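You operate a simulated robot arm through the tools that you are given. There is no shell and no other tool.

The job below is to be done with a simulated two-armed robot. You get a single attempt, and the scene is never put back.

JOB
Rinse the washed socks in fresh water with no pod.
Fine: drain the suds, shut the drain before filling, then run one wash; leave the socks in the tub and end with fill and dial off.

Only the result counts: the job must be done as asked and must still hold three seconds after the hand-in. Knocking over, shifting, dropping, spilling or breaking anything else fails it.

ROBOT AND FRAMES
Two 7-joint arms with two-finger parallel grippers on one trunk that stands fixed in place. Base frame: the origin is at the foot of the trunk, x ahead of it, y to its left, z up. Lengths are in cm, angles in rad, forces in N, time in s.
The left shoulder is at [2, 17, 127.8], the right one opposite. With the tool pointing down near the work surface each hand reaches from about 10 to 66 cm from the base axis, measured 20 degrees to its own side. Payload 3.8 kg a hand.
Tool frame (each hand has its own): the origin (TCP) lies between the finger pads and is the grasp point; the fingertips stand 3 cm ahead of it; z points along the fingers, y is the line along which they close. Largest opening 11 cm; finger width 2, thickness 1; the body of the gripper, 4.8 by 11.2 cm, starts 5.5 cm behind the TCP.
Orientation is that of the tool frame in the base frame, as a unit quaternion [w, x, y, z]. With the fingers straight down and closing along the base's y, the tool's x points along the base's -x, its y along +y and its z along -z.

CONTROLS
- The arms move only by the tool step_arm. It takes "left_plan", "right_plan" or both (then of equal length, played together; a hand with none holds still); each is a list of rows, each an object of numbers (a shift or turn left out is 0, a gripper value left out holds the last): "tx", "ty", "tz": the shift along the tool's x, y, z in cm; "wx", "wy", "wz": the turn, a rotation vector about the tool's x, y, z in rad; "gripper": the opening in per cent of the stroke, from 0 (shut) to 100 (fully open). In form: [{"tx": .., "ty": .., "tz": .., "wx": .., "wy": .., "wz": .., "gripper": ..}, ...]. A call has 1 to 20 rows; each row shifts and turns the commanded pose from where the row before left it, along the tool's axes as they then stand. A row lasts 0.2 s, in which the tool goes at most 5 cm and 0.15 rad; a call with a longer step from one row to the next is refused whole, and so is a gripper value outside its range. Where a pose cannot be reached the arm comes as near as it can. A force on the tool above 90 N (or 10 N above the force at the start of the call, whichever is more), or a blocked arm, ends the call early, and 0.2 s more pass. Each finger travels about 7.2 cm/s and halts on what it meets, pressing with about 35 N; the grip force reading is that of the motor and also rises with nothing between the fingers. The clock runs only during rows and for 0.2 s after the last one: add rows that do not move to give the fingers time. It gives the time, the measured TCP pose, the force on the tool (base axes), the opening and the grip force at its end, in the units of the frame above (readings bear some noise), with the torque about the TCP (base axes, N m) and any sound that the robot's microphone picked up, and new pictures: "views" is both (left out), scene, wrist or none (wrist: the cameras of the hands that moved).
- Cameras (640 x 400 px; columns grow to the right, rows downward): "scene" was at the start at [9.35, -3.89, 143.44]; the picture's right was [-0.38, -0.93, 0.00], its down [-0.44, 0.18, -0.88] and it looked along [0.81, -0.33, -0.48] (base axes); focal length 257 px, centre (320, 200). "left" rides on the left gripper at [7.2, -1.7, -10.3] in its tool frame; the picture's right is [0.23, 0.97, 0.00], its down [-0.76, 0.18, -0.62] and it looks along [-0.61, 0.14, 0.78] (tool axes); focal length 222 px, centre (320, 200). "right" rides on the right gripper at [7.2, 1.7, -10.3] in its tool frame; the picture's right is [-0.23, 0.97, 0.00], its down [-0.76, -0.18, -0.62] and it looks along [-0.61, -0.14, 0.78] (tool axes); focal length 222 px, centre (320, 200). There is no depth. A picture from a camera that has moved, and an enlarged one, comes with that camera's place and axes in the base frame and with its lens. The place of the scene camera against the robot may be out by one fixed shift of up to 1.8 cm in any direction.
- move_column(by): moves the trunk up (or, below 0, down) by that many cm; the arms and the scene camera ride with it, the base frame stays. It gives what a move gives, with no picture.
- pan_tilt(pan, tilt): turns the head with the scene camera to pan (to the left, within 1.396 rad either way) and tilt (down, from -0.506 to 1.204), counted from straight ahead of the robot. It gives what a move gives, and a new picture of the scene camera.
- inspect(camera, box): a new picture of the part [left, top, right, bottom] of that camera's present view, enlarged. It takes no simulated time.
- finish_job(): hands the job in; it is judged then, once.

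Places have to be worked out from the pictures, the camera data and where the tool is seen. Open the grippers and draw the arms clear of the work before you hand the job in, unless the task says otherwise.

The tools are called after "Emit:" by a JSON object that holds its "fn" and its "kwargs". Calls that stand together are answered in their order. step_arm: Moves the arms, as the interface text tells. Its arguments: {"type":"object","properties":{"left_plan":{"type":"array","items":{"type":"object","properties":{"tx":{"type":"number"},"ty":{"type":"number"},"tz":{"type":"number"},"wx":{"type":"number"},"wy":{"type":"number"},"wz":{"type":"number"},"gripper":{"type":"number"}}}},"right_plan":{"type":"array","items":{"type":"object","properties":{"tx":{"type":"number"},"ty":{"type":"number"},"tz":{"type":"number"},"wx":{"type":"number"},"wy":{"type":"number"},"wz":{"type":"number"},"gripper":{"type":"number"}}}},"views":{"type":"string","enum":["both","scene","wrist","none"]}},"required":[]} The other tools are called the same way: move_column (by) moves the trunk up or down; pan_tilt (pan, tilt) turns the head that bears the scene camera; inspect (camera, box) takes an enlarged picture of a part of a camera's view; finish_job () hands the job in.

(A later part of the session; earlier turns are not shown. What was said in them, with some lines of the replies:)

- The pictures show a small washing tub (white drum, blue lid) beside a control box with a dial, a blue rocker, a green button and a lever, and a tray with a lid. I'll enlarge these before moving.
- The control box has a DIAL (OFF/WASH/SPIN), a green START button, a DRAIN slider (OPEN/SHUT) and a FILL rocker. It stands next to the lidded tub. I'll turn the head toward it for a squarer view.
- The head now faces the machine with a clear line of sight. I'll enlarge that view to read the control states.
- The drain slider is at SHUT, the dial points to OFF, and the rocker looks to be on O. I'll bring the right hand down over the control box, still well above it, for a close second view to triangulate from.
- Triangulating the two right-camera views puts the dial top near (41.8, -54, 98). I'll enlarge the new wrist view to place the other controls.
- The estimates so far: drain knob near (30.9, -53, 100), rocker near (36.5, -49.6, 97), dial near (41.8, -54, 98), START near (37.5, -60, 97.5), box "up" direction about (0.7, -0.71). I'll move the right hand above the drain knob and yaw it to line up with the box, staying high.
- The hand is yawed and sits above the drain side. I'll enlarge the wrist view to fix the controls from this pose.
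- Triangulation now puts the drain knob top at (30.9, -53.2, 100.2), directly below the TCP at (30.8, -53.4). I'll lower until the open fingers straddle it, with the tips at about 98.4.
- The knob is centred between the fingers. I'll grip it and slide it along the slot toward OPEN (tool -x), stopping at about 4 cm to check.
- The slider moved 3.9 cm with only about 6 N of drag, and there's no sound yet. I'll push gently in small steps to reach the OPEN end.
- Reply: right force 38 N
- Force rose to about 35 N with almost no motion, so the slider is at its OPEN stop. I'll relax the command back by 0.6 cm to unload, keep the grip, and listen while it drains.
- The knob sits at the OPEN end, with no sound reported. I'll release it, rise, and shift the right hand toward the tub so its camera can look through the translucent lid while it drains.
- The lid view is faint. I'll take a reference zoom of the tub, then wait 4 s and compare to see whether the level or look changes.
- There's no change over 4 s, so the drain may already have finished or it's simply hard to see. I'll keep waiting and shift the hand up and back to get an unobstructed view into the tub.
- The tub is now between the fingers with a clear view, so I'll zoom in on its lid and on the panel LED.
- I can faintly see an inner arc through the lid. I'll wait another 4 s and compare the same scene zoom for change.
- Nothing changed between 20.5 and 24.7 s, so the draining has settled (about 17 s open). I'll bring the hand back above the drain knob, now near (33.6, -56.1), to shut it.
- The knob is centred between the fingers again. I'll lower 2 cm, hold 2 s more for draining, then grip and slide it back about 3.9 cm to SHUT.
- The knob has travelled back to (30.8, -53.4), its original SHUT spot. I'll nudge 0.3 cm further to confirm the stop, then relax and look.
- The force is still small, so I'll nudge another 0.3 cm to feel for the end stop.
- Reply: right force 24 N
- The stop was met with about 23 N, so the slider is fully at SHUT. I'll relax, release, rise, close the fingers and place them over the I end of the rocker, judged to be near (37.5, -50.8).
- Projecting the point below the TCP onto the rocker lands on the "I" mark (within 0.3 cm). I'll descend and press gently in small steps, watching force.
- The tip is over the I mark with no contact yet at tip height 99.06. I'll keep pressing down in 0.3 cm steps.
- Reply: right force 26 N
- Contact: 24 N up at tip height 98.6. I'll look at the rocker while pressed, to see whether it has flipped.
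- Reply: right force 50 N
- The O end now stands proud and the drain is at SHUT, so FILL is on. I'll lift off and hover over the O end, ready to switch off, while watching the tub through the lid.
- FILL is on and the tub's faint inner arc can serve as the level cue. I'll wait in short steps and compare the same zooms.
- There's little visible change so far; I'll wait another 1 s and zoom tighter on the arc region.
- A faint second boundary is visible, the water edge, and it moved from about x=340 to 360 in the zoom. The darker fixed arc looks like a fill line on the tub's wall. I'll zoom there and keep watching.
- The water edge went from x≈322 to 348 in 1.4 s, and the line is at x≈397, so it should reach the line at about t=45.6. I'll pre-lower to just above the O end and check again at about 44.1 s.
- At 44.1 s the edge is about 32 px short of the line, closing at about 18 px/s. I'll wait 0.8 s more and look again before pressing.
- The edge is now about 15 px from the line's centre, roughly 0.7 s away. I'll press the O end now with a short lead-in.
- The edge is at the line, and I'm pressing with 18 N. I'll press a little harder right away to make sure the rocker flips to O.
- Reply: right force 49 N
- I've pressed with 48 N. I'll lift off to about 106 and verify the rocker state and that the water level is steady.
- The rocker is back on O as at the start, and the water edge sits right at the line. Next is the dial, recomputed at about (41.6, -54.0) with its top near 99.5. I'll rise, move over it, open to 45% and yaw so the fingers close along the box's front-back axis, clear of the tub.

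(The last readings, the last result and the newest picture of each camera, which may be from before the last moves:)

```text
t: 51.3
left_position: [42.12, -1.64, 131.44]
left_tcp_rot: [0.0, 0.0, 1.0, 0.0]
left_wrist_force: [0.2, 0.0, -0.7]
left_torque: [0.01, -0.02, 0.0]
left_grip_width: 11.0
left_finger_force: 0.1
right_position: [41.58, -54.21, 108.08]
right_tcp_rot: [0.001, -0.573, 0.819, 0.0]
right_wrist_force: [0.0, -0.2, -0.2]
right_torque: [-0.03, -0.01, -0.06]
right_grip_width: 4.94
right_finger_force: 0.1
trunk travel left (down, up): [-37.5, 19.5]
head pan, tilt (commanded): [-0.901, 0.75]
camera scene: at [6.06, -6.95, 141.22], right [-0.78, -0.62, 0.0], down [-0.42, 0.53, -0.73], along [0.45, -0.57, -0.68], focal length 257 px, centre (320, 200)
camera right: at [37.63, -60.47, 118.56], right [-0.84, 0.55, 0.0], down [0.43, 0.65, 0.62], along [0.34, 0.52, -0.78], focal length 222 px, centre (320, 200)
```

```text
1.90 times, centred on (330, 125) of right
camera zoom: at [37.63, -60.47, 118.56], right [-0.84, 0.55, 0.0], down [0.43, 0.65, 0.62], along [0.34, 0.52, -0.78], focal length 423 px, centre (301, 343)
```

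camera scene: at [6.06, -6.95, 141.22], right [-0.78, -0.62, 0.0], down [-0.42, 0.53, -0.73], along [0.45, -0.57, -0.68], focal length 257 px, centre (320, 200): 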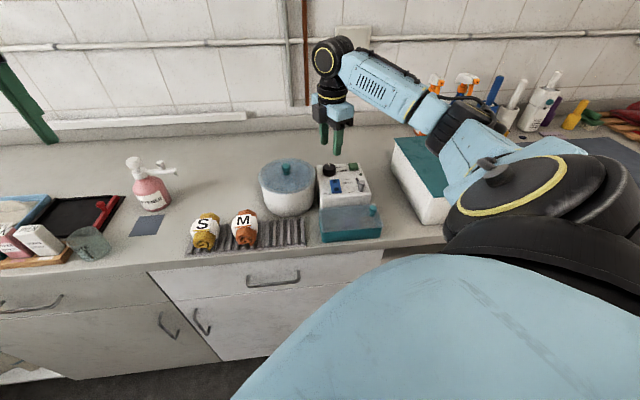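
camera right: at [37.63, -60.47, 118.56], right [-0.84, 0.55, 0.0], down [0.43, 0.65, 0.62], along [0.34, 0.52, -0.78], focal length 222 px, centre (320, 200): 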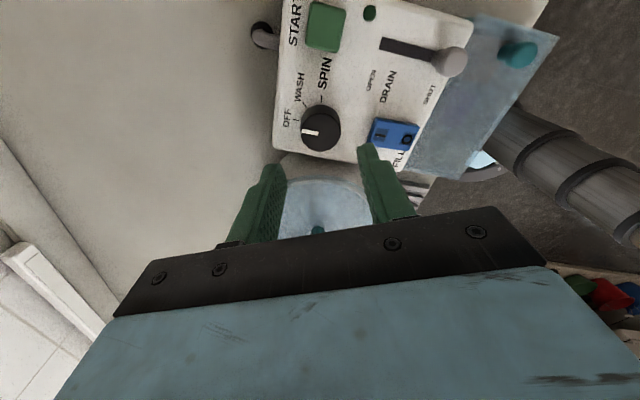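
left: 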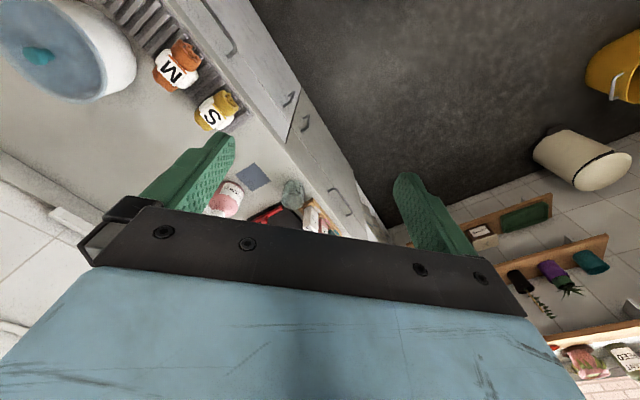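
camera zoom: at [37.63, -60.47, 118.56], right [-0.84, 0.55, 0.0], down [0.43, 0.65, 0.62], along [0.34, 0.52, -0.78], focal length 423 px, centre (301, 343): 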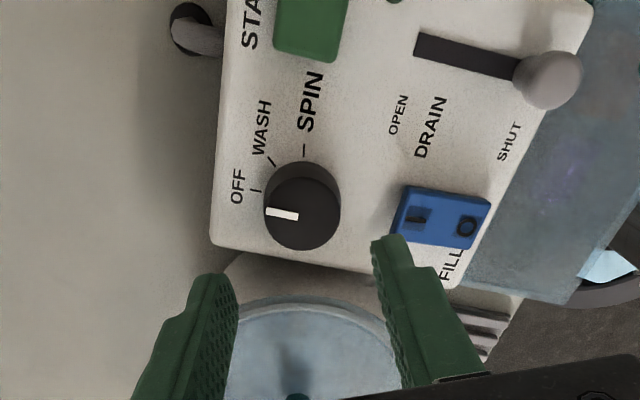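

The TCP sits right over the dial (predicted (301, 212), seen (302, 207)), and the OFF/WASH/SPIN ticks are 45° apart. I'll descend so the fingers straddle the dial.

Emit:
{"fn": "step_arm", "kwargs": {"right_plan": [{"tz": 2.5}, {"tz": 2.5}, {"tz": 1}, {"tz": 0.8}, {}], "views": "both"}}

Emit:
{"fn": "inspect", "kwargs": {"camera": "scene", "box": [310, 140, 380, 200]}}

Emit:
{"fn": "inspect", "kwargs": {"camera": "right", "box": [200, 50, 440, 230]}}

```text
t: 52.5
left_position: [42.12, -1.63, 131.37]
left_tcp_rot: [0.001, 0.0, 1.0, 0.0]
left_wrist_force: [0.1, 0.2, 0.1]
left_torque: [0.01, 0.0, -0.03]
left_grip_width: 10.99
left_finger_force: 0.1
right_position: [41.6, -54.24, 101.54]
right_tcp_rot: [0.0, -0.572, 0.82, 0.0]
right_wrist_force: [0.1, -0.4, -0.5]
right_torque: [0.02, 0.02, -0.02]
right_grip_width: 4.95
right_finger_force: 0.0
trunk travel left (down, up): [-37.5, 19.5]
head pan, tilt (commanded): [-0.901, 0.75]
camera scene: at [6.05, -6.95, 141.22], right [-0.78, -0.62, 0.0], down [-0.42, 0.53, -0.73], along [0.45, -0.57, -0.68], focal length 257 px, centre (320, 200)
camera right: at [37.66, -60.37, 111.81], right [-0.84, 0.55, 0.0], down [0.43, 0.65, 0.62], along [0.34, 0.52, -0.78], focal length 222 px, centre (320, 200)
```

scene: 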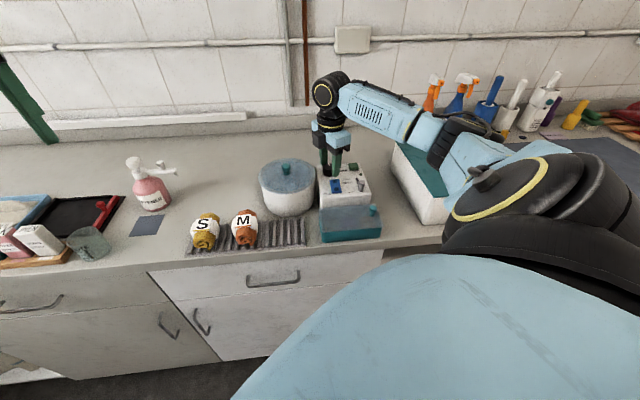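
right: 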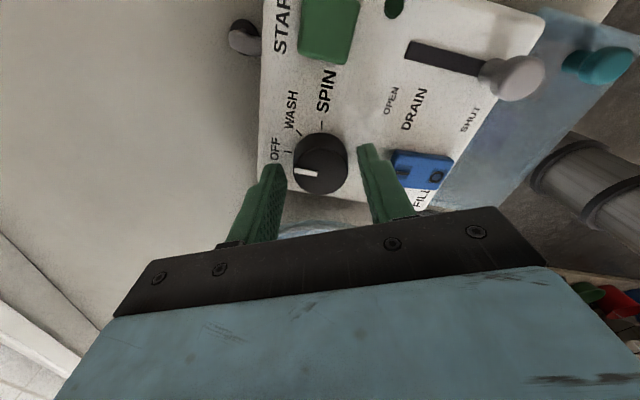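

```text
6.67 times, centred on (345, 170) of scene
camera zoom: at [6.05, -6.95, 141.22], right [-0.78, -0.62, 0.0], down [-0.42, 0.53, -0.73], along [0.45, -0.57, -0.68], focal length 1716 px, centre (153, 400)
```

zoom: 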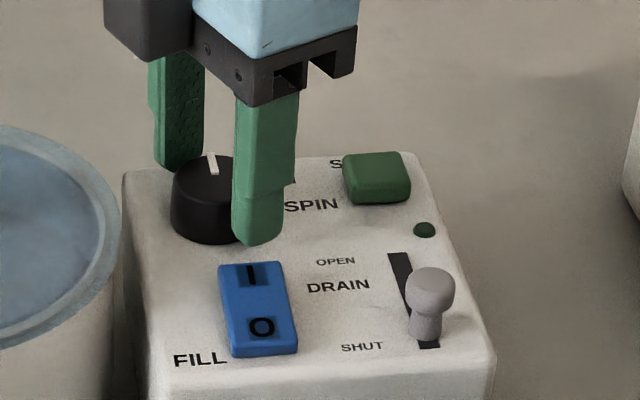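

```text
2.22 times, centred on (320, 140) of right
camera zoom: at [37.66, -60.37, 111.81], right [-0.84, 0.55, 0.0], down [0.43, 0.65, 0.62], along [0.34, 0.52, -0.78], focal length 494 px, centre (320, 333)
```

zoom: 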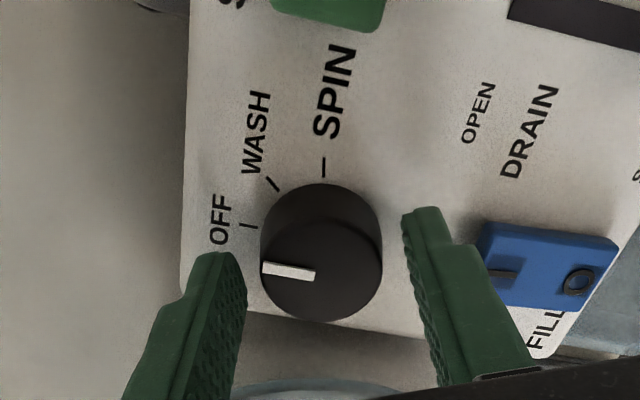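

The dial is centred between the fingers, and they clear the rocker. I'll lower 0.4 cm more, grip the dial and turn it 0.785 rad clockwise toward WASH.

Emit:
{"fn": "step_arm", "kwargs": {"right_plan": [{"tz": 0.4}, {"gripper": 0}, {}, {}, {"wz": 0.131}, {"wz": 0.131}, {"wz": 0.131}, {"wz": 0.131}, {"wz": 0.131}, {"wz": 0.13}, {}], "views": "both"}}

Emit:
{"fn": "inspect", "kwargs": {"camera": "scene", "box": [310, 140, 380, 200]}}

Emit:
{"fn": "inspect", "kwargs": {"camera": "right", "box": [200, 50, 440, 230]}}

```text
t: 54.9
left_position: [42.1, -1.65, 131.49]
left_tcp_rot: [0.001, 0.0, 1.0, 0.001]
left_wrist_force: [0.8, -0.1, 0.8]
left_torque: [-0.01, 0.0, 0.01]
left_grip_width: 10.99
left_finger_force: 0.2
right_position: [41.6, -54.18, 101.2]
right_tcp_rot: [0.0, -0.215, 0.977, 0.0]
right_wrist_force: [-2.5, 2.9, 5.1]
right_torque: [0.25, 0.56, 0.06]
right_grip_width: 3.65
right_finger_force: 45.1
trunk travel left (down, up): [-37.5, 19.5]
head pan, tilt (commanded): [-0.901, 0.75]
camera scene: at [5.99, -6.86, 141.23], right [-0.78, -0.62, 0.0], down [-0.42, 0.53, -0.73], along [0.45, -0.57, -0.68], focal length 257 px, centre (320, 200)
camera right: at [34.33, -55.63, 111.46], right [-0.2, 0.98, 0.0], down [0.77, 0.16, 0.62], along [0.61, 0.13, -0.78], focal length 222 px, centre (320, 200)
```

scene: 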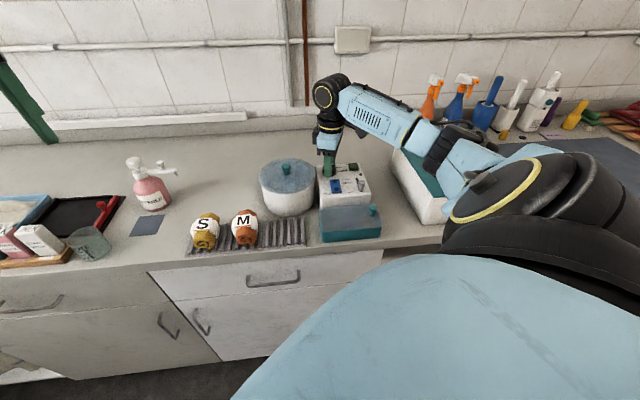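
right: 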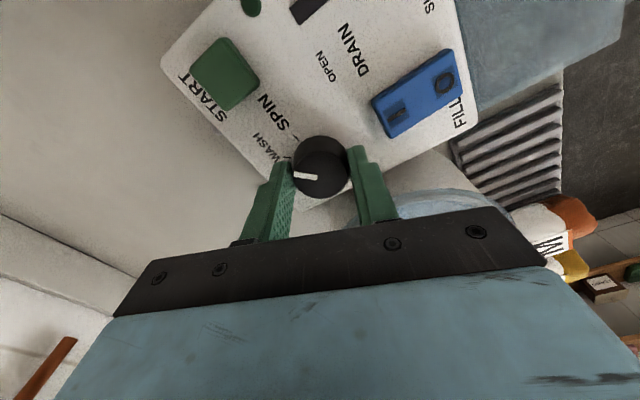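

```text
6.67 times, centred on (345, 170) of scene
camera zoom: at [5.99, -6.86, 141.23], right [-0.78, -0.62, 0.0], down [-0.42, 0.53, -0.73], along [0.45, -0.57, -0.68], focal length 1716 px, centre (153, 400)
```

zoom: 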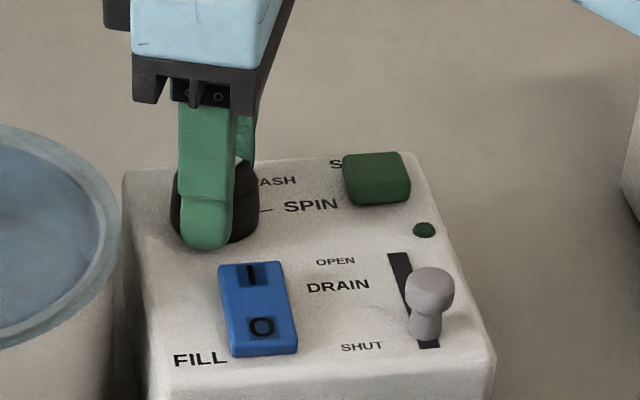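

```text
2.22 times, centred on (320, 140) of right
camera zoom: at [34.33, -55.63, 111.46], right [-0.2, 0.98, 0.0], down [0.77, 0.16, 0.62], along [0.61, 0.13, -0.78], focal length 494 px, centre (320, 333)
```

zoom: 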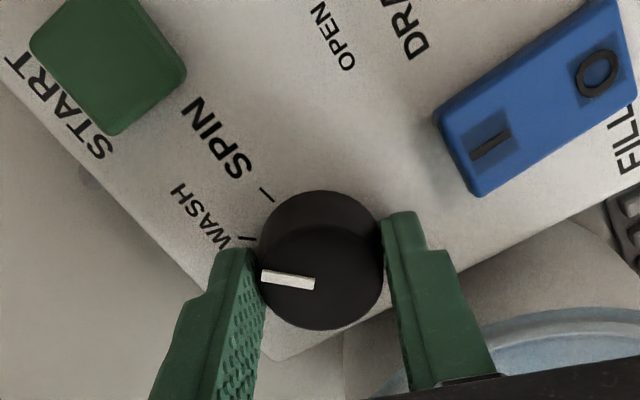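

The dial rotated with the hand by 45.2° with no slip, so its pointer should be on WASH. I'll release, rise 4 cm, and verify before pressing START.

Emit:
{"fn": "step_arm", "kwargs": {"right_plan": [{"gripper": 45}, {}, {"tz": -2}, {"tz": -2.5}, {}], "views": "both"}}

Emit:
{"fn": "inspect", "kwargs": {"camera": "scene", "box": [310, 140, 380, 200]}}

Emit:
{"fn": "inspect", "kwargs": {"camera": "right", "box": [160, 20, 440, 230]}}

```text
t: 56.1
left_position: [42.21, -1.58, 131.34]
left_tcp_rot: [0.0, -0.001, 1.0, -0.001]
left_wrist_force: [-0.3, -0.2, 1.0]
left_torque: [-0.02, 0.03, -0.02]
left_grip_width: 10.99
left_finger_force: 0.1
right_position: [41.53, -54.27, 105.58]
right_tcp_rot: [-0.001, -0.216, 0.976, -0.001]
right_wrist_force: [0.3, 0.2, -0.1]
right_torque: [-0.03, -0.02, 0.0]
right_grip_width: 4.95
right_finger_force: 0.2
trunk travel left (down, up): [-37.5, 19.5]
head pan, tilt (commanded): [-0.901, 0.75]
camera scene: at [6.06, -6.97, 141.22], right [-0.78, -0.62, 0.0], down [-0.42, 0.53, -0.73], along [0.45, -0.57, -0.68], focal length 257 px, centre (320, 200)
camera right: at [34.32, -55.83, 115.93], right [-0.2, 0.98, 0.0], down [0.77, 0.16, 0.62], along [0.61, 0.13, -0.78], focal length 222 px, centre (320, 200)
```

scene: 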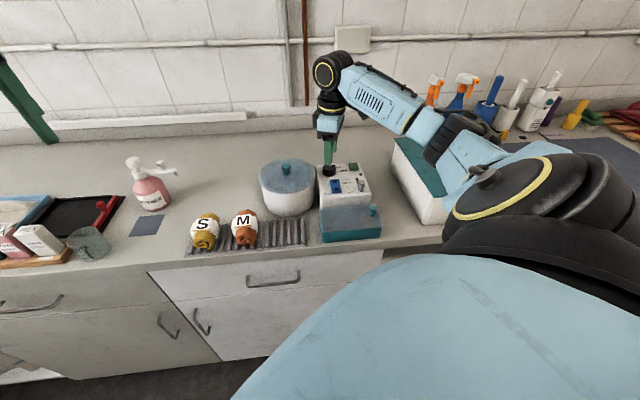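
right: 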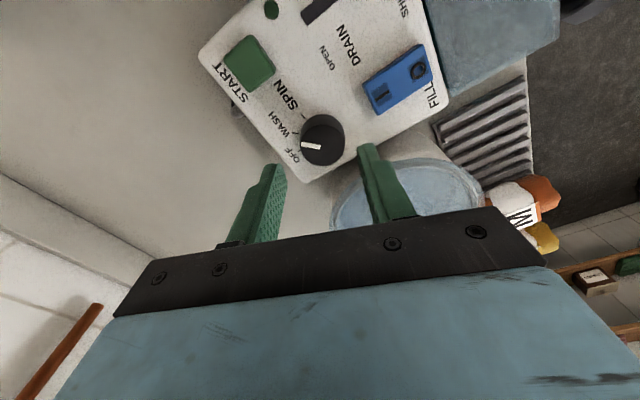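

```text
6.67 times, centred on (345, 170) of scene
camera zoom: at [6.06, -6.97, 141.22], right [-0.78, -0.62, 0.0], down [-0.42, 0.53, -0.73], along [0.45, -0.57, -0.68], focal length 1716 px, centre (153, 400)
```

zoom: 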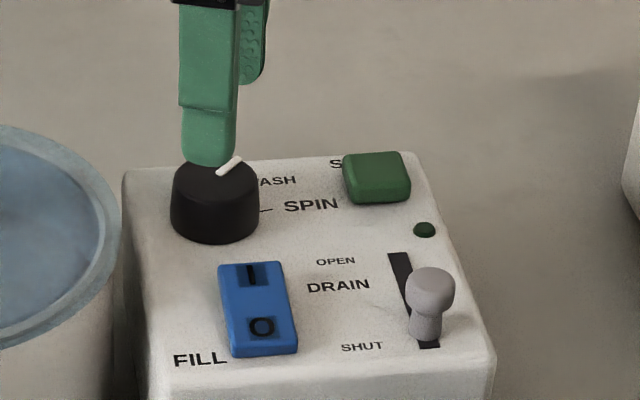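

```text
1.90 times, centred on (300, 125) of right
camera zoom: at [34.32, -55.83, 115.93], right [-0.2, 0.98, 0.0], down [0.77, 0.16, 0.62], along [0.61, 0.13, -0.78], focal length 423 px, centre (358, 343)
```

zoom: 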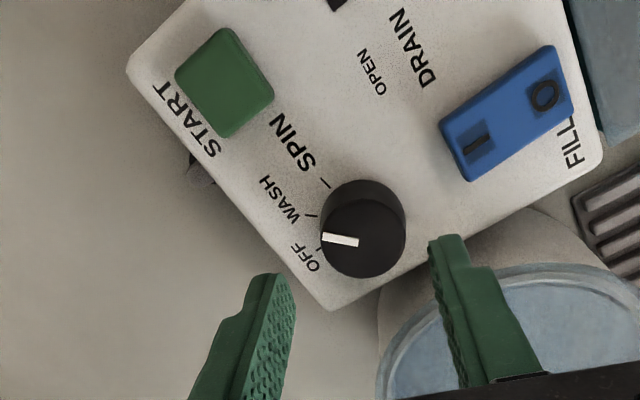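

In the scene zoom the pointer sits 45° clockwise of OFF, on WASH. START is at tool offset (6.2, -3.4) from here; I'll close the fingers and go above it.

Emit:
{"fn": "step_arm", "kwargs": {"right_plan": [{"gripper": 0, "tx": 3.1, "ty": -1.7}, {"tx": 3.1, "ty": -1.7}, {"tz": 1.5}, {"tz": 1.2}, {}], "views": "both"}}

Emit:
{"fn": "inspect", "kwargs": {"camera": "scene", "box": [310, 140, 380, 200]}}

Emit:
{"fn": "inspect", "kwargs": {"camera": "right", "box": [200, 50, 440, 230]}}

```text
t: 57.3
left_position: [42.2, -1.57, 131.55]
left_tcp_rot: [-0.001, 0.0, 1.0, 0.0]
left_wrist_force: [0.5, 0.6, -1.1]
left_torque: [0.0, -0.01, 0.05]
left_grip_width: 11.0
left_finger_force: 0.0
right_position: [37.31, -59.92, 102.84]
right_tcp_rot: [0.0, -0.216, 0.976, 0.001]
right_wrist_force: [0.4, 0.1, 0.2]
right_torque: [0.03, 0.01, 0.01]
right_grip_width: 0.02
right_finger_force: 34.9
trunk travel left (down, up): [-37.5, 19.5]
head pan, tilt (commanded): [-0.901, 0.75]
camera scene: at [6.07, -6.95, 141.22], right [-0.78, -0.62, 0.0], down [-0.42, 0.53, -0.73], along [0.45, -0.57, -0.68], focal length 257 px, centre (320, 200)
camera right: at [30.2, -61.47, 113.22], right [-0.2, 0.98, 0.0], down [0.77, 0.16, 0.62], along [0.61, 0.13, -0.78], focal length 222 px, centre (320, 200)
```

scene: 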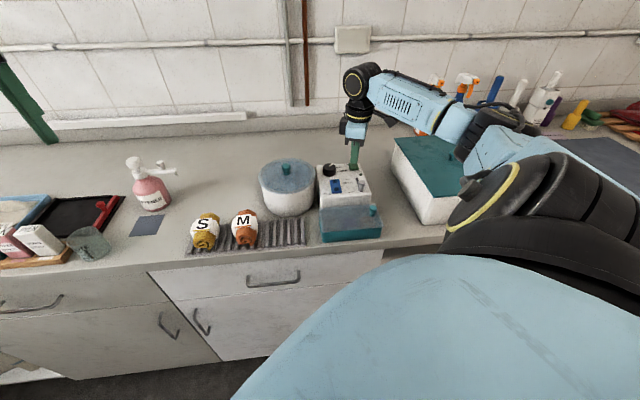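
right: 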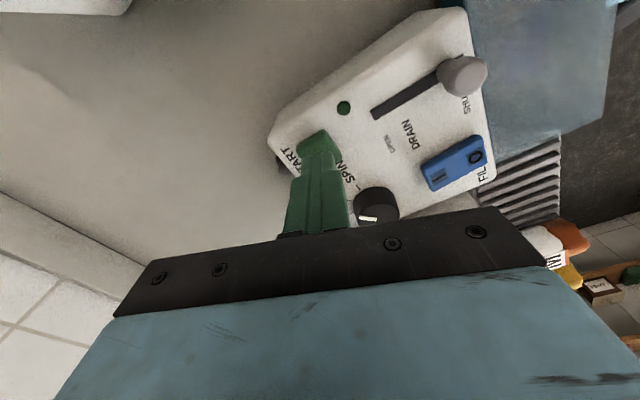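

```text
6.67 times, centred on (345, 170) of scene
camera zoom: at [6.07, -6.95, 141.22], right [-0.78, -0.62, 0.0], down [-0.42, 0.53, -0.73], along [0.45, -0.57, -0.68], focal length 1716 px, centre (153, 400)
```

zoom: 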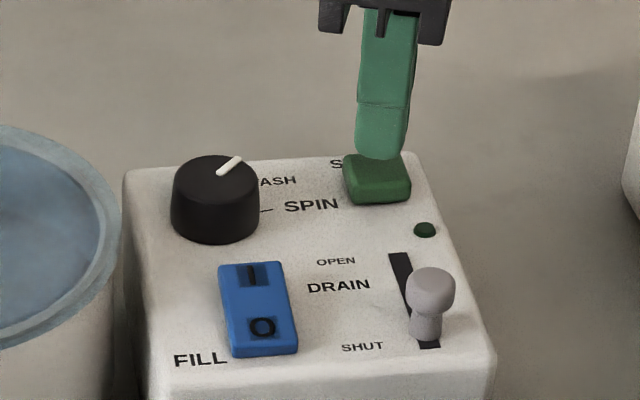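

```text
2.22 times, centred on (320, 140) of right
camera zoom: at [30.2, -61.47, 113.22], right [-0.2, 0.98, 0.0], down [0.77, 0.16, 0.62], along [0.61, 0.13, -0.78], focal length 494 px, centre (320, 333)
```

zoom: 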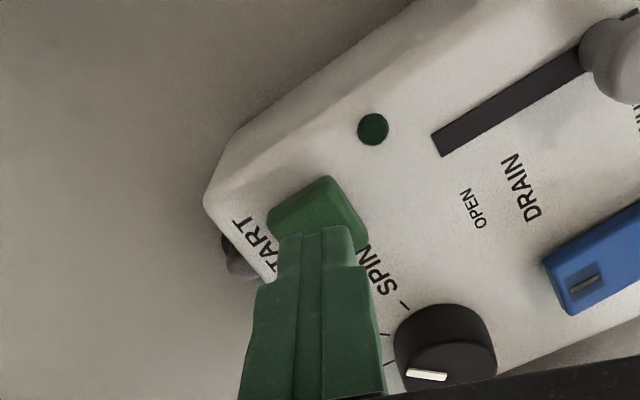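

The fingertip is over the START button. I'll press once, monotonically, and check force and sound.

Emit:
{"fn": "step_arm", "kwargs": {"right_plan": [{"tz": 0.6}, {"tz": 0.4}, {"tz": 0.3}, {"tz": 0.3}, {}], "views": "none"}}

Emit:
{"fn": "inspect", "kwargs": {"camera": "right", "box": [200, 50, 440, 230]}}

```text
t: 58.5
left_position: [42.18, -1.64, 131.44]
left_tcp_rot: [0.0, 0.0, 1.0, 0.0]
left_wrist_force: [0.1, 0.6, -0.2]
left_torque: [0.03, 0.02, 0.0]
left_grip_width: 11.02
left_finger_force: 0.0
right_position: [37.29, -60.06, 101.34]
right_tcp_rot: [0.001, -0.215, 0.977, -0.001]
right_wrist_force: [1.0, -1.3, 3.1]
right_torque: [0.03, -0.07, -0.02]
right_grip_width: 0.0
right_finger_force: 35.0
trunk travel left (down, up): [-37.5, 19.5]
head pan, tilt (commanded): [-0.901, 0.75]
heard: click
```

```text
2.22 times, centred on (320, 140) of right
camera zoom: at [30.14, -61.44, 111.65], right [-0.2, 0.98, 0.0], down [0.76, 0.16, 0.62], along [0.61, 0.13, -0.78], focal length 494 px, centre (320, 333)
```

zoom: 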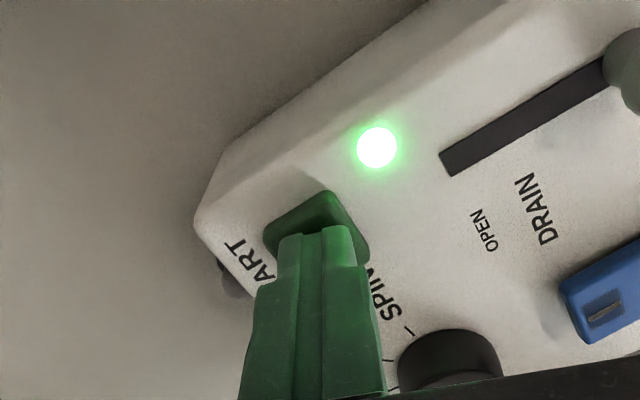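

A click was heard and the green LED is lit, so the wash is running. I'll lift straight off the button and wait for the LED to go out.

Emit:
{"fn": "step_arm", "kwargs": {"right_plan": [{"tz": -2}, {"tz": -2.5}, {}, {}, {}], "views": "wrist"}}

Emit:
{"fn": "inspect", "kwargs": {"camera": "scene", "box": [250, 130, 400, 230]}}

```text
t: 59.7
left_position: [42.23, -1.67, 131.46]
left_tcp_rot: [0.0, 0.0, 1.0, 0.0]
left_wrist_force: [0.0, 0.8, -0.2]
left_torque: [0.01, -0.01, -0.01]
left_grip_width: 10.99
left_finger_force: 0.0
right_position: [37.27, -59.83, 105.69]
right_tcp_rot: [0.0, -0.215, 0.977, 0.0]
right_wrist_force: [-0.2, -0.2, -0.3]
right_torque: [0.0, -0.02, 0.0]
right_grip_width: 0.01
right_finger_force: 35.0
trunk travel left (down, up): [-37.5, 19.5]
head pan, tilt (commanded): [-0.901, 0.75]
camera right: at [30.07, -61.39, 116.1], right [-0.2, 0.98, 0.0], down [0.77, 0.16, 0.62], along [0.61, 0.13, -0.78], focal length 222 px, centre (320, 200)
```

right: 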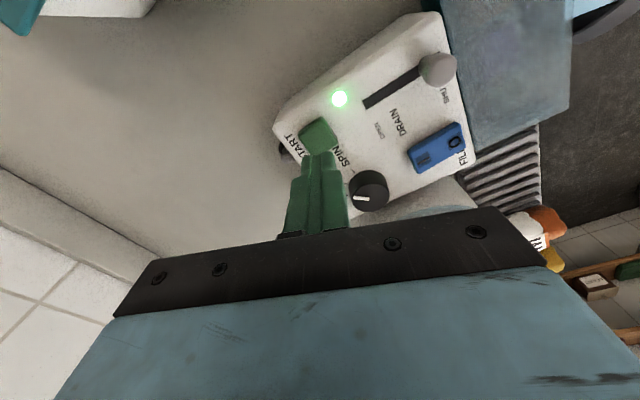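

```text
4.00 times, centred on (325, 180) of scene
camera zoom: at [6.06, -6.96, 141.22], right [-0.78, -0.62, 0.0], down [-0.42, 0.53, -0.73], along [0.45, -0.57, -0.68], focal length 1029 px, centre (300, 280)
```

zoom: 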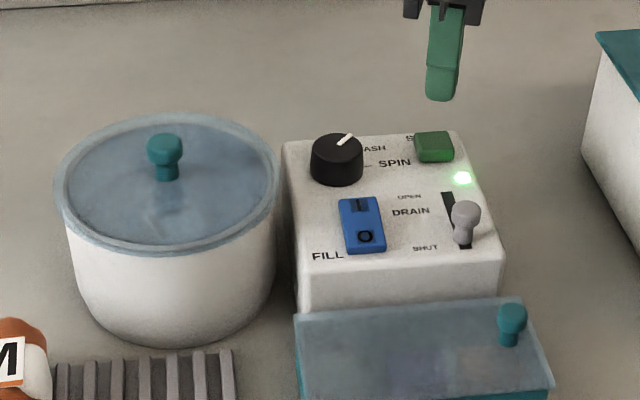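

The wash is running with the drain shut, fill at O and the dial on WASH. While waiting I'll move the open hand back above the dial, then keep checking the LED.

Emit:
{"fn": "step_arm", "kwargs": {"right_plan": [{"tx": -3.1, "ty": 1.7}, {"tx": -3.1, "ty": 1.7, "gripper": 45}, {}, {}, {}, {}, {}, {}, {}, {}, {}, {}, {}, {}, {}, {}, {}, {}, {}, {}], "views": "wrist"}}

Emit:
{"fn": "inspect", "kwargs": {"camera": "scene", "box": [250, 130, 400, 230]}}

```text
t: 63.9
left_position: [42.14, -1.64, 131.48]
left_tcp_rot: [0.0, 0.0, 1.0, 0.0]
left_wrist_force: [0.5, -0.2, -0.1]
left_torque: [0.0, 0.01, -0.02]
left_grip_width: 10.99
left_finger_force: 0.0
right_position: [41.62, -54.22, 105.7]
right_tcp_rot: [0.0, -0.215, 0.977, 0.0]
right_wrist_force: [0.6, 0.6, -0.1]
right_torque: [0.03, 0.04, -0.01]
right_grip_width: 4.98
right_finger_force: 0.1
trunk travel left (down, up): [-37.5, 19.5]
head pan, tilt (commanded): [-0.901, 0.75]
camera right: at [34.36, -55.73, 116.0], right [-0.2, 0.98, 0.0], down [0.77, 0.16, 0.62], along [0.61, 0.13, -0.78], focal length 222 px, centre (320, 200)
```

right: 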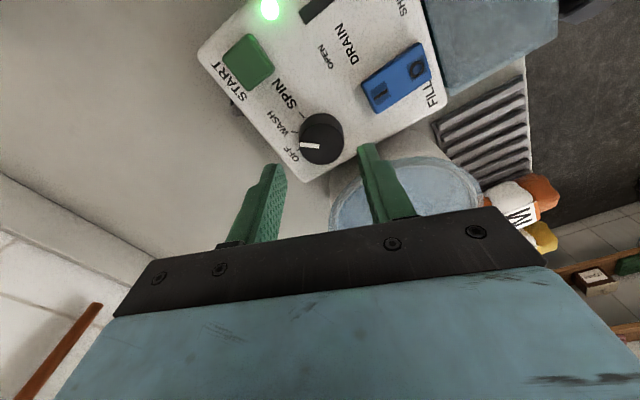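

```text
4.00 times, centred on (325, 180) of scene
camera zoom: at [6.06, -6.95, 141.22], right [-0.78, -0.62, 0.0], down [-0.42, 0.53, -0.73], along [0.45, -0.57, -0.68], focal length 1029 px, centre (300, 280)
```

zoom: 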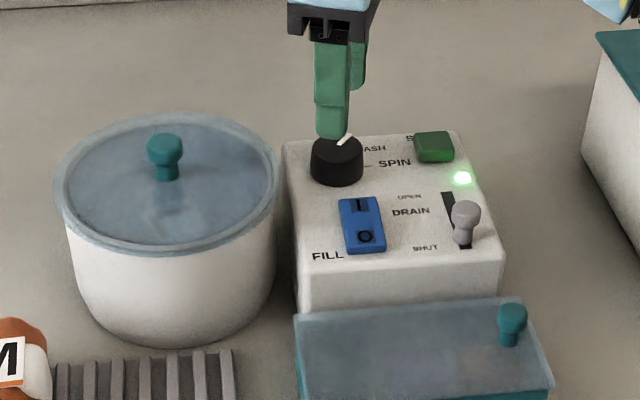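

The LED is still lit after about 5.5 s. I'll keep waiting in 4 s blocks.

Emit:
{"fn": "step_arm", "kwargs": {"right_plan": [{}, {}, {}, {}, {}, {}, {}, {}, {}, {}, {}, {}, {}, {}, {}, {}, {}, {}, {}, {}], "views": "none"}}

Emit:
{"fn": "inspect", "kwargs": {"camera": "scene", "box": [250, 130, 400, 230]}}

```text
t: 68.1
left_position: [42.15, -1.69, 131.39]
left_tcp_rot: [0.0, -0.001, 1.0, 0.001]
left_wrist_force: [-0.7, 0.0, 0.1]
left_torque: [-0.02, -0.01, 0.0]
left_grip_width: 11.01
left_finger_force: 0.1
right_position: [41.6, -54.27, 105.6]
right_tcp_rot: [0.0, -0.216, 0.976, 0.0]
right_wrist_force: [0.5, -1.1, 0.4]
right_torque: [0.03, -0.02, -0.06]
right_grip_width: 4.97
right_finger_force: 0.1
trunk travel left (down, up): [-37.5, 19.5]
head pan, tilt (commanded): [-0.901, 0.75]
```

```text
4.00 times, centred on (325, 180) of scene
camera zoom: at [6.06, -6.95, 141.22], right [-0.78, -0.62, 0.0], down [-0.42, 0.53, -0.73], along [0.45, -0.57, -0.68], focal length 1029 px, centre (300, 280)
```

zoom: 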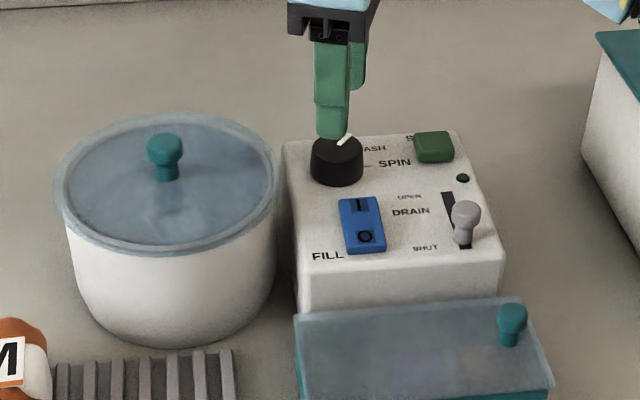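

The LED has gone out, so the wash ran its course. I'll confirm with a short wait while lowering around the dial.

Emit:
{"fn": "step_arm", "kwargs": {"right_plan": [{}, {}, {}, {}, {"tz": 2}, {"tz": 1.5}, {"tz": 1}, {}], "views": "wrist"}}

Emit:
{"fn": "inspect", "kwargs": {"camera": "right", "box": [200, 50, 440, 230]}}

Emit:
{"fn": "inspect", "kwargs": {"camera": "scene", "box": [310, 140, 380, 200]}}

```text
t: 69.9
left_position: [42.15, -1.62, 131.41]
left_tcp_rot: [0.0, 0.001, 1.0, -0.001]
left_wrist_force: [0.3, 0.6, 0.0]
left_torque: [-0.03, 0.03, 0.0]
left_grip_width: 11.01
left_finger_force: 0.0
right_position: [41.6, -54.26, 101.24]
right_tcp_rot: [0.0, -0.215, 0.977, 0.0]
right_wrist_force: [-0.6, -0.3, 0.2]
right_torque: [0.02, 0.01, 0.01]
right_grip_width: 4.94
right_finger_force: 0.1
trunk travel left (down, up): [-37.5, 19.5]
head pan, tilt (commanded): [-0.901, 0.75]
camera right: at [34.51, -55.76, 111.55], right [-0.2, 0.98, 0.0], down [0.77, 0.16, 0.62], along [0.61, 0.13, -0.78], focal length 222 px, centre (320, 200)
```

right: 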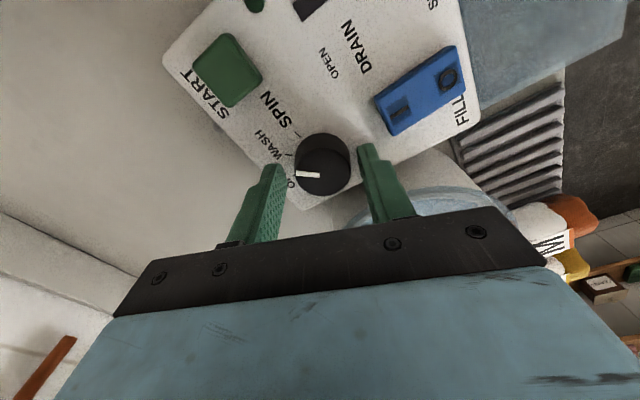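

```text
2.22 times, centred on (320, 140) of right
camera zoom: at [34.51, -55.76, 111.55], right [-0.2, 0.98, 0.0], down [0.77, 0.16, 0.62], along [0.61, 0.13, -0.78], focal length 494 px, centre (320, 333)
```

zoom: 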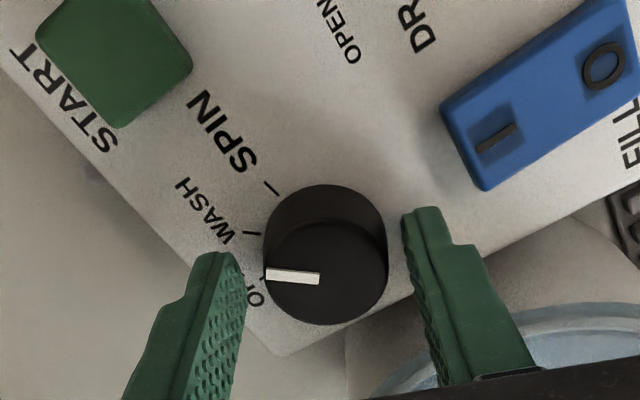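

```text
6.67 times, centred on (345, 170) of scene
camera zoom: at [6.05, -6.95, 141.22], right [-0.78, -0.62, 0.0], down [-0.42, 0.53, -0.73], along [0.45, -0.57, -0.68], focal length 1716 px, centre (153, 400)
```

zoom: 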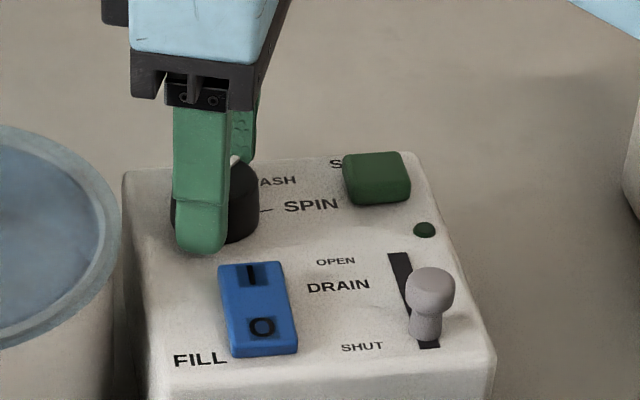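

The LED stays off and the fingers straddle the dial. I'll grip it and turn it 0.785 rad counter-clockwise back to OFF.

Emit:
{"fn": "step_arm", "kwargs": {"right_plan": [{"gripper": 0}, {}, {}, {"wz": -0.131}, {"wz": -0.131}, {"wz": -0.131}, {"wz": -0.131}, {"wz": -0.131}, {"wz": -0.131}, {}, {}], "views": "wrist"}}

Emit:
{"fn": "inspect", "kwargs": {"camera": "right", "box": [200, 50, 440, 230]}}

```text
t: 72.3
left_position: [42.28, -1.73, 131.36]
left_tcp_rot: [0.0, 0.0, 1.0, 0.0]
left_wrist_force: [-0.3, 0.7, 0.4]
left_torque: [0.0, 0.0, -0.01]
left_grip_width: 10.99
left_finger_force: 0.0
right_position: [41.61, -54.22, 101.18]
right_tcp_rot: [-0.001, -0.574, 0.819, 0.001]
right_wrist_force: [-0.8, 9.7, -11.5]
right_torque: [0.38, -0.05, -0.34]
right_grip_width: 3.69
right_finger_force: 45.3
trunk travel left (down, up): [-37.5, 19.5]
head pan, tilt (commanded): [-0.901, 0.75]
camera right: at [37.66, -60.41, 111.58], right [-0.84, 0.55, 0.0], down [0.43, 0.66, 0.62], along [0.34, 0.52, -0.78], focal length 222 px, centre (320, 200)
```

right: 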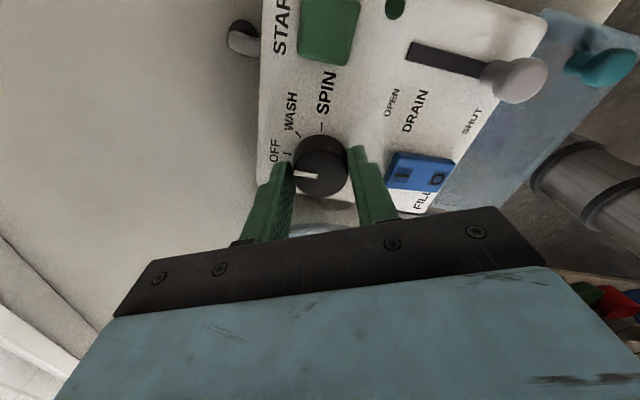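

```text
2.22 times, centred on (320, 140) of right
camera zoom: at [37.66, -60.41, 111.58], right [-0.84, 0.55, 0.0], down [0.43, 0.66, 0.62], along [0.34, 0.52, -0.78], focal length 494 px, centre (320, 333)
```

zoom: 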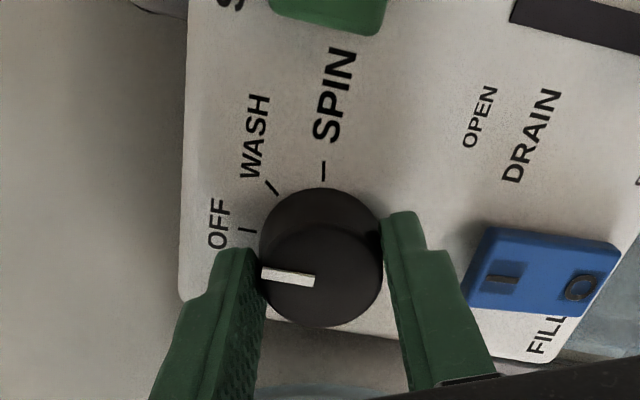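

The dial came back with the hand, its pointer matching the original OFF view. I'll release, rise well clear, and check all controls and the tub.

Emit:
{"fn": "step_arm", "kwargs": {"right_plan": [{"gripper": 45}, {}, {"tz": -2}, {"tz": -3}, {"tz": -4}, {"tz": -4}, {}], "views": "both"}}

Emit:
{"fn": "inspect", "kwargs": {"camera": "scene", "box": [310, 140, 380, 200]}}

Emit:
{"fn": "inspect", "kwargs": {"camera": "right", "box": [200, 20, 460, 230]}}

Emit:
{"fn": "inspect", "kwargs": {"camera": "scene", "box": [180, 130, 460, 260]}}

```text
t: 73.9
left_position: [42.19, -1.66, 131.4]
left_tcp_rot: [0.0, 0.0, 1.0, 0.0]
left_wrist_force: [-0.9, 0.2, -0.2]
left_torque: [0.0, 0.0, 0.02]
left_grip_width: 11.0
left_finger_force: 0.1
right_position: [41.45, -54.27, 114.43]
right_tcp_rot: [0.0, -0.573, 0.819, 0.0]
right_wrist_force: [0.4, 0.3, 0.1]
right_torque: [0.0, -0.01, 0.01]
right_grip_width: 4.93
right_finger_force: 0.1
trunk travel left (down, up): [-37.5, 19.5]
head pan, tilt (commanded): [-0.901, 0.75]
camera scene: at [6.07, -6.99, 141.22], right [-0.78, -0.62, 0.0], down [-0.42, 0.53, -0.73], along [0.45, -0.57, -0.68], focal length 257 px, centre (320, 200)
camera right: at [37.45, -60.58, 124.77], right [-0.84, 0.55, 0.0], down [0.43, 0.65, 0.62], along [0.34, 0.52, -0.78], focal length 222 px, centre (320, 200)
```

scene: 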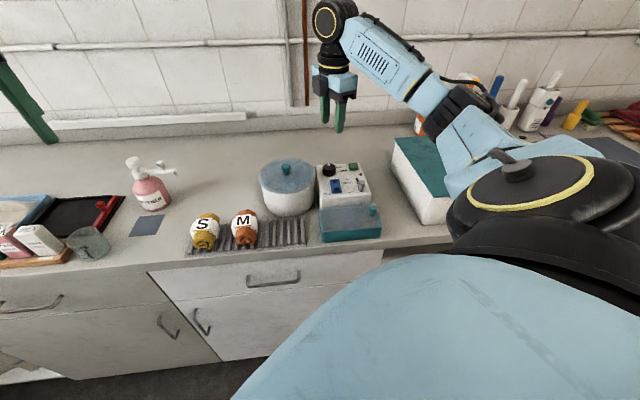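
right: 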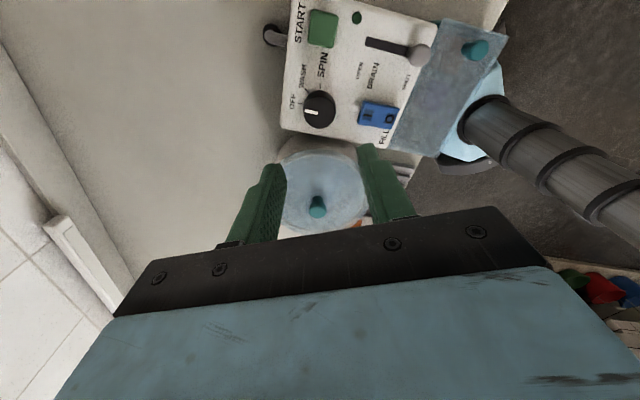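

```text
6.67 times, centred on (345, 170) of scene
camera zoom: at [6.07, -6.99, 141.22], right [-0.78, -0.62, 0.0], down [-0.42, 0.53, -0.73], along [0.45, -0.57, -0.68], focal length 1716 px, centre (153, 400)
```

zoom: 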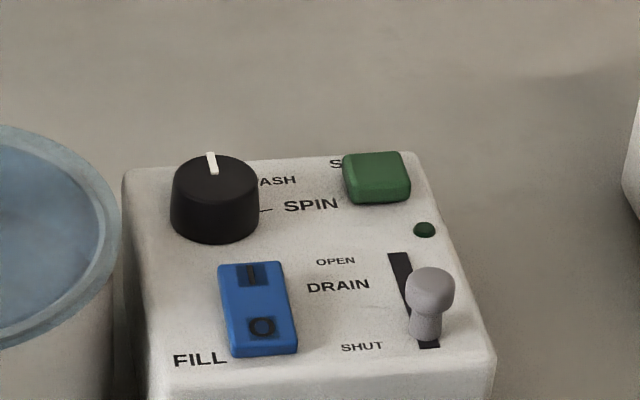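

```text
1.90 times, centred on (330, 125) of right
camera zoom: at [37.45, -60.58, 124.77], right [-0.84, 0.55, 0.0], down [0.43, 0.65, 0.62], along [0.34, 0.52, -0.78], focal length 423 px, centre (301, 343)
```

zoom: 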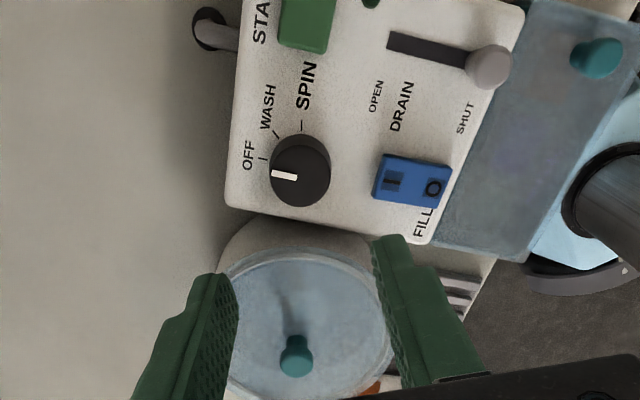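

```text
2.29 times, centred on (320, 195) of scene
camera zoom: at [6.07, -6.99, 141.22], right [-0.78, -0.62, 0.0], down [-0.42, 0.53, -0.73], along [0.45, -0.57, -0.68], focal length 588 px, centre (320, 211)
```

zoom: 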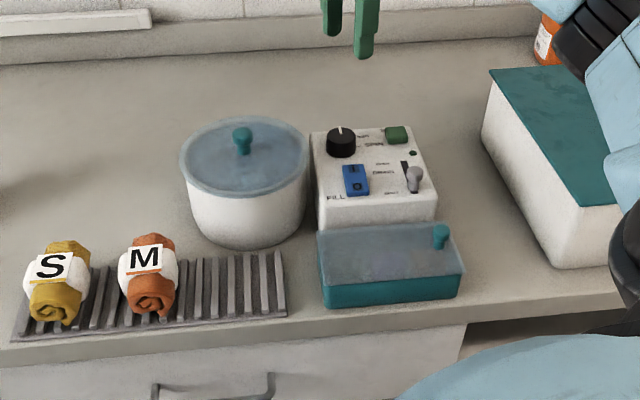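

Everything checks out: dial on OFF, fill on O, drain SHUT, LED off, lid and neighbours undisturbed, and the letter-"L" sock roll seen earlier in the tub. I'll open the gripper and draw the right arm up and back, clear of the work.

Emit:
{"fn": "step_arm", "kwargs": {"right_plan": [{"tz": -4}, {"tz": -4}, {"tz": -4}, {"tz": -3.5, "gripper": 100}, {"tx": -3.27, "ty": 2.92}, {"tx": -3.27, "ty": 2.92}, {"tx": -3.27, "ty": 2.92}, {"tx": -3.27, "ty": 2.92}, {}, {}], "views": "both"}}

Emit:
{"fn": "inspect", "kwargs": {"camera": "scene", "box": [250, 130, 400, 250]}}

Emit:
{"fn": "inspect", "kwargs": {"camera": "scene", "box": [255, 145, 325, 225]}}

```text
t: 76.1
left_position: [42.25, -1.48, 131.48]
left_tcp_rot: [-0.001, 0.0, 1.0, 0.001]
left_wrist_force: [0.5, 0.2, -0.9]
left_torque: [0.0, 0.01, 0.05]
left_grip_width: 10.99
left_finger_force: 0.0
right_position: [35.25, -37.92, 129.77]
right_tcp_rot: [0.0, -0.573, 0.819, 0.0]
right_wrist_force: [0.0, -0.3, 0.1]
right_torque: [-0.01, 0.0, 0.02]
right_grip_width: 11.01
right_finger_force: 0.0
trunk travel left (down, up): [-37.5, 19.5]
head pan, tilt (commanded): [-0.901, 0.75]
camera scene: at [6.06, -6.91, 141.23], right [-0.78, -0.62, 0.0], down [-0.42, 0.53, -0.73], along [0.45, -0.57, -0.68], focal length 257 px, centre (320, 200)
camera right: at [31.21, -43.96, 140.14], right [-0.84, 0.55, 0.0], down [0.43, 0.65, 0.62], along [0.34, 0.52, -0.78], focal length 222 px, centre (320, 200)
```

scene: 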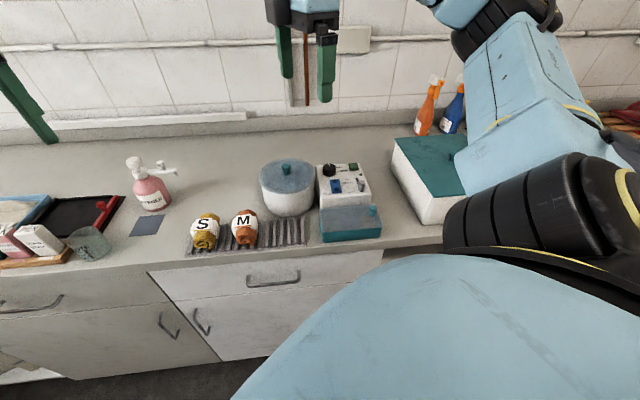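
right: 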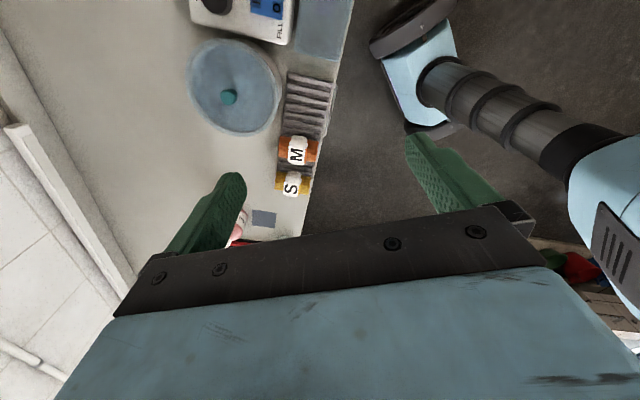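

```text
3.33 times, centred on (325, 190) of scene
camera zoom: at [6.06, -6.91, 141.23], right [-0.78, -0.62, 0.0], down [-0.42, 0.53, -0.73], along [0.45, -0.57, -0.68], focal length 858 px, centre (303, 233)
```

zoom: 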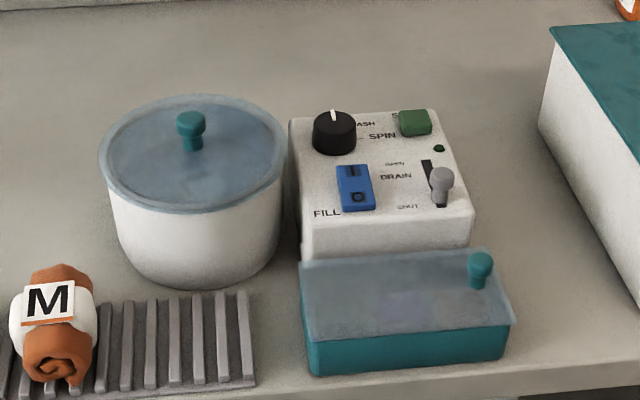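

```text
5.00 times, centred on (290, 185) of scene
camera zoom: at [6.06, -6.91, 141.23], right [-0.78, -0.62, 0.0], down [-0.42, 0.53, -0.73], along [0.45, -0.57, -0.68], focal length 1287 px, centre (470, 275)
```

zoom: 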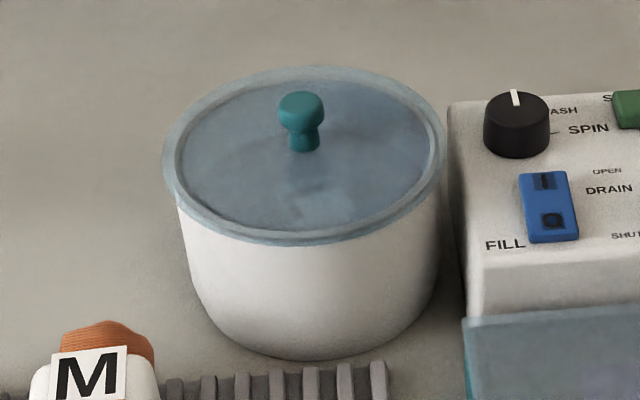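

The arms are clear with grippers open, the dial is on OFF, fill on O, drain SHUT, the rinse wash is done and the socks are still in the lidded tub, with nothing else disturbed. I'm handing the job in.

Emit:
{"fn": "finish_job", "kwargs": {}}

```text
The job is handed in.
```

The rinse is done and handed in: I drained the suds, refilled the tub with fresh water and ran one wash with no pod.

- **Drain:** I slid it to OPEN for about 20 seconds, then back to its SHUT stop before filling. The lid hides most of the tub, so I judged the suds gone from the view no longer changing.
- **Fill:** I switched it on and watched the water rise through the lid. I switched it off once the water reached the line on the tub wall.
- **Wash:** I turned the dial to WASH and pressed START once. It clicked, the green light came on, and the light went out by itself within about 10 seconds.
- **End state:** The dial and fill are off, and the drain is still shut with the rinse water in the tub. I never opened the lid, so the socks are still inside.

Nothing else was moved or spilled as far as the pictures show. Both arms are clear with grippers open.
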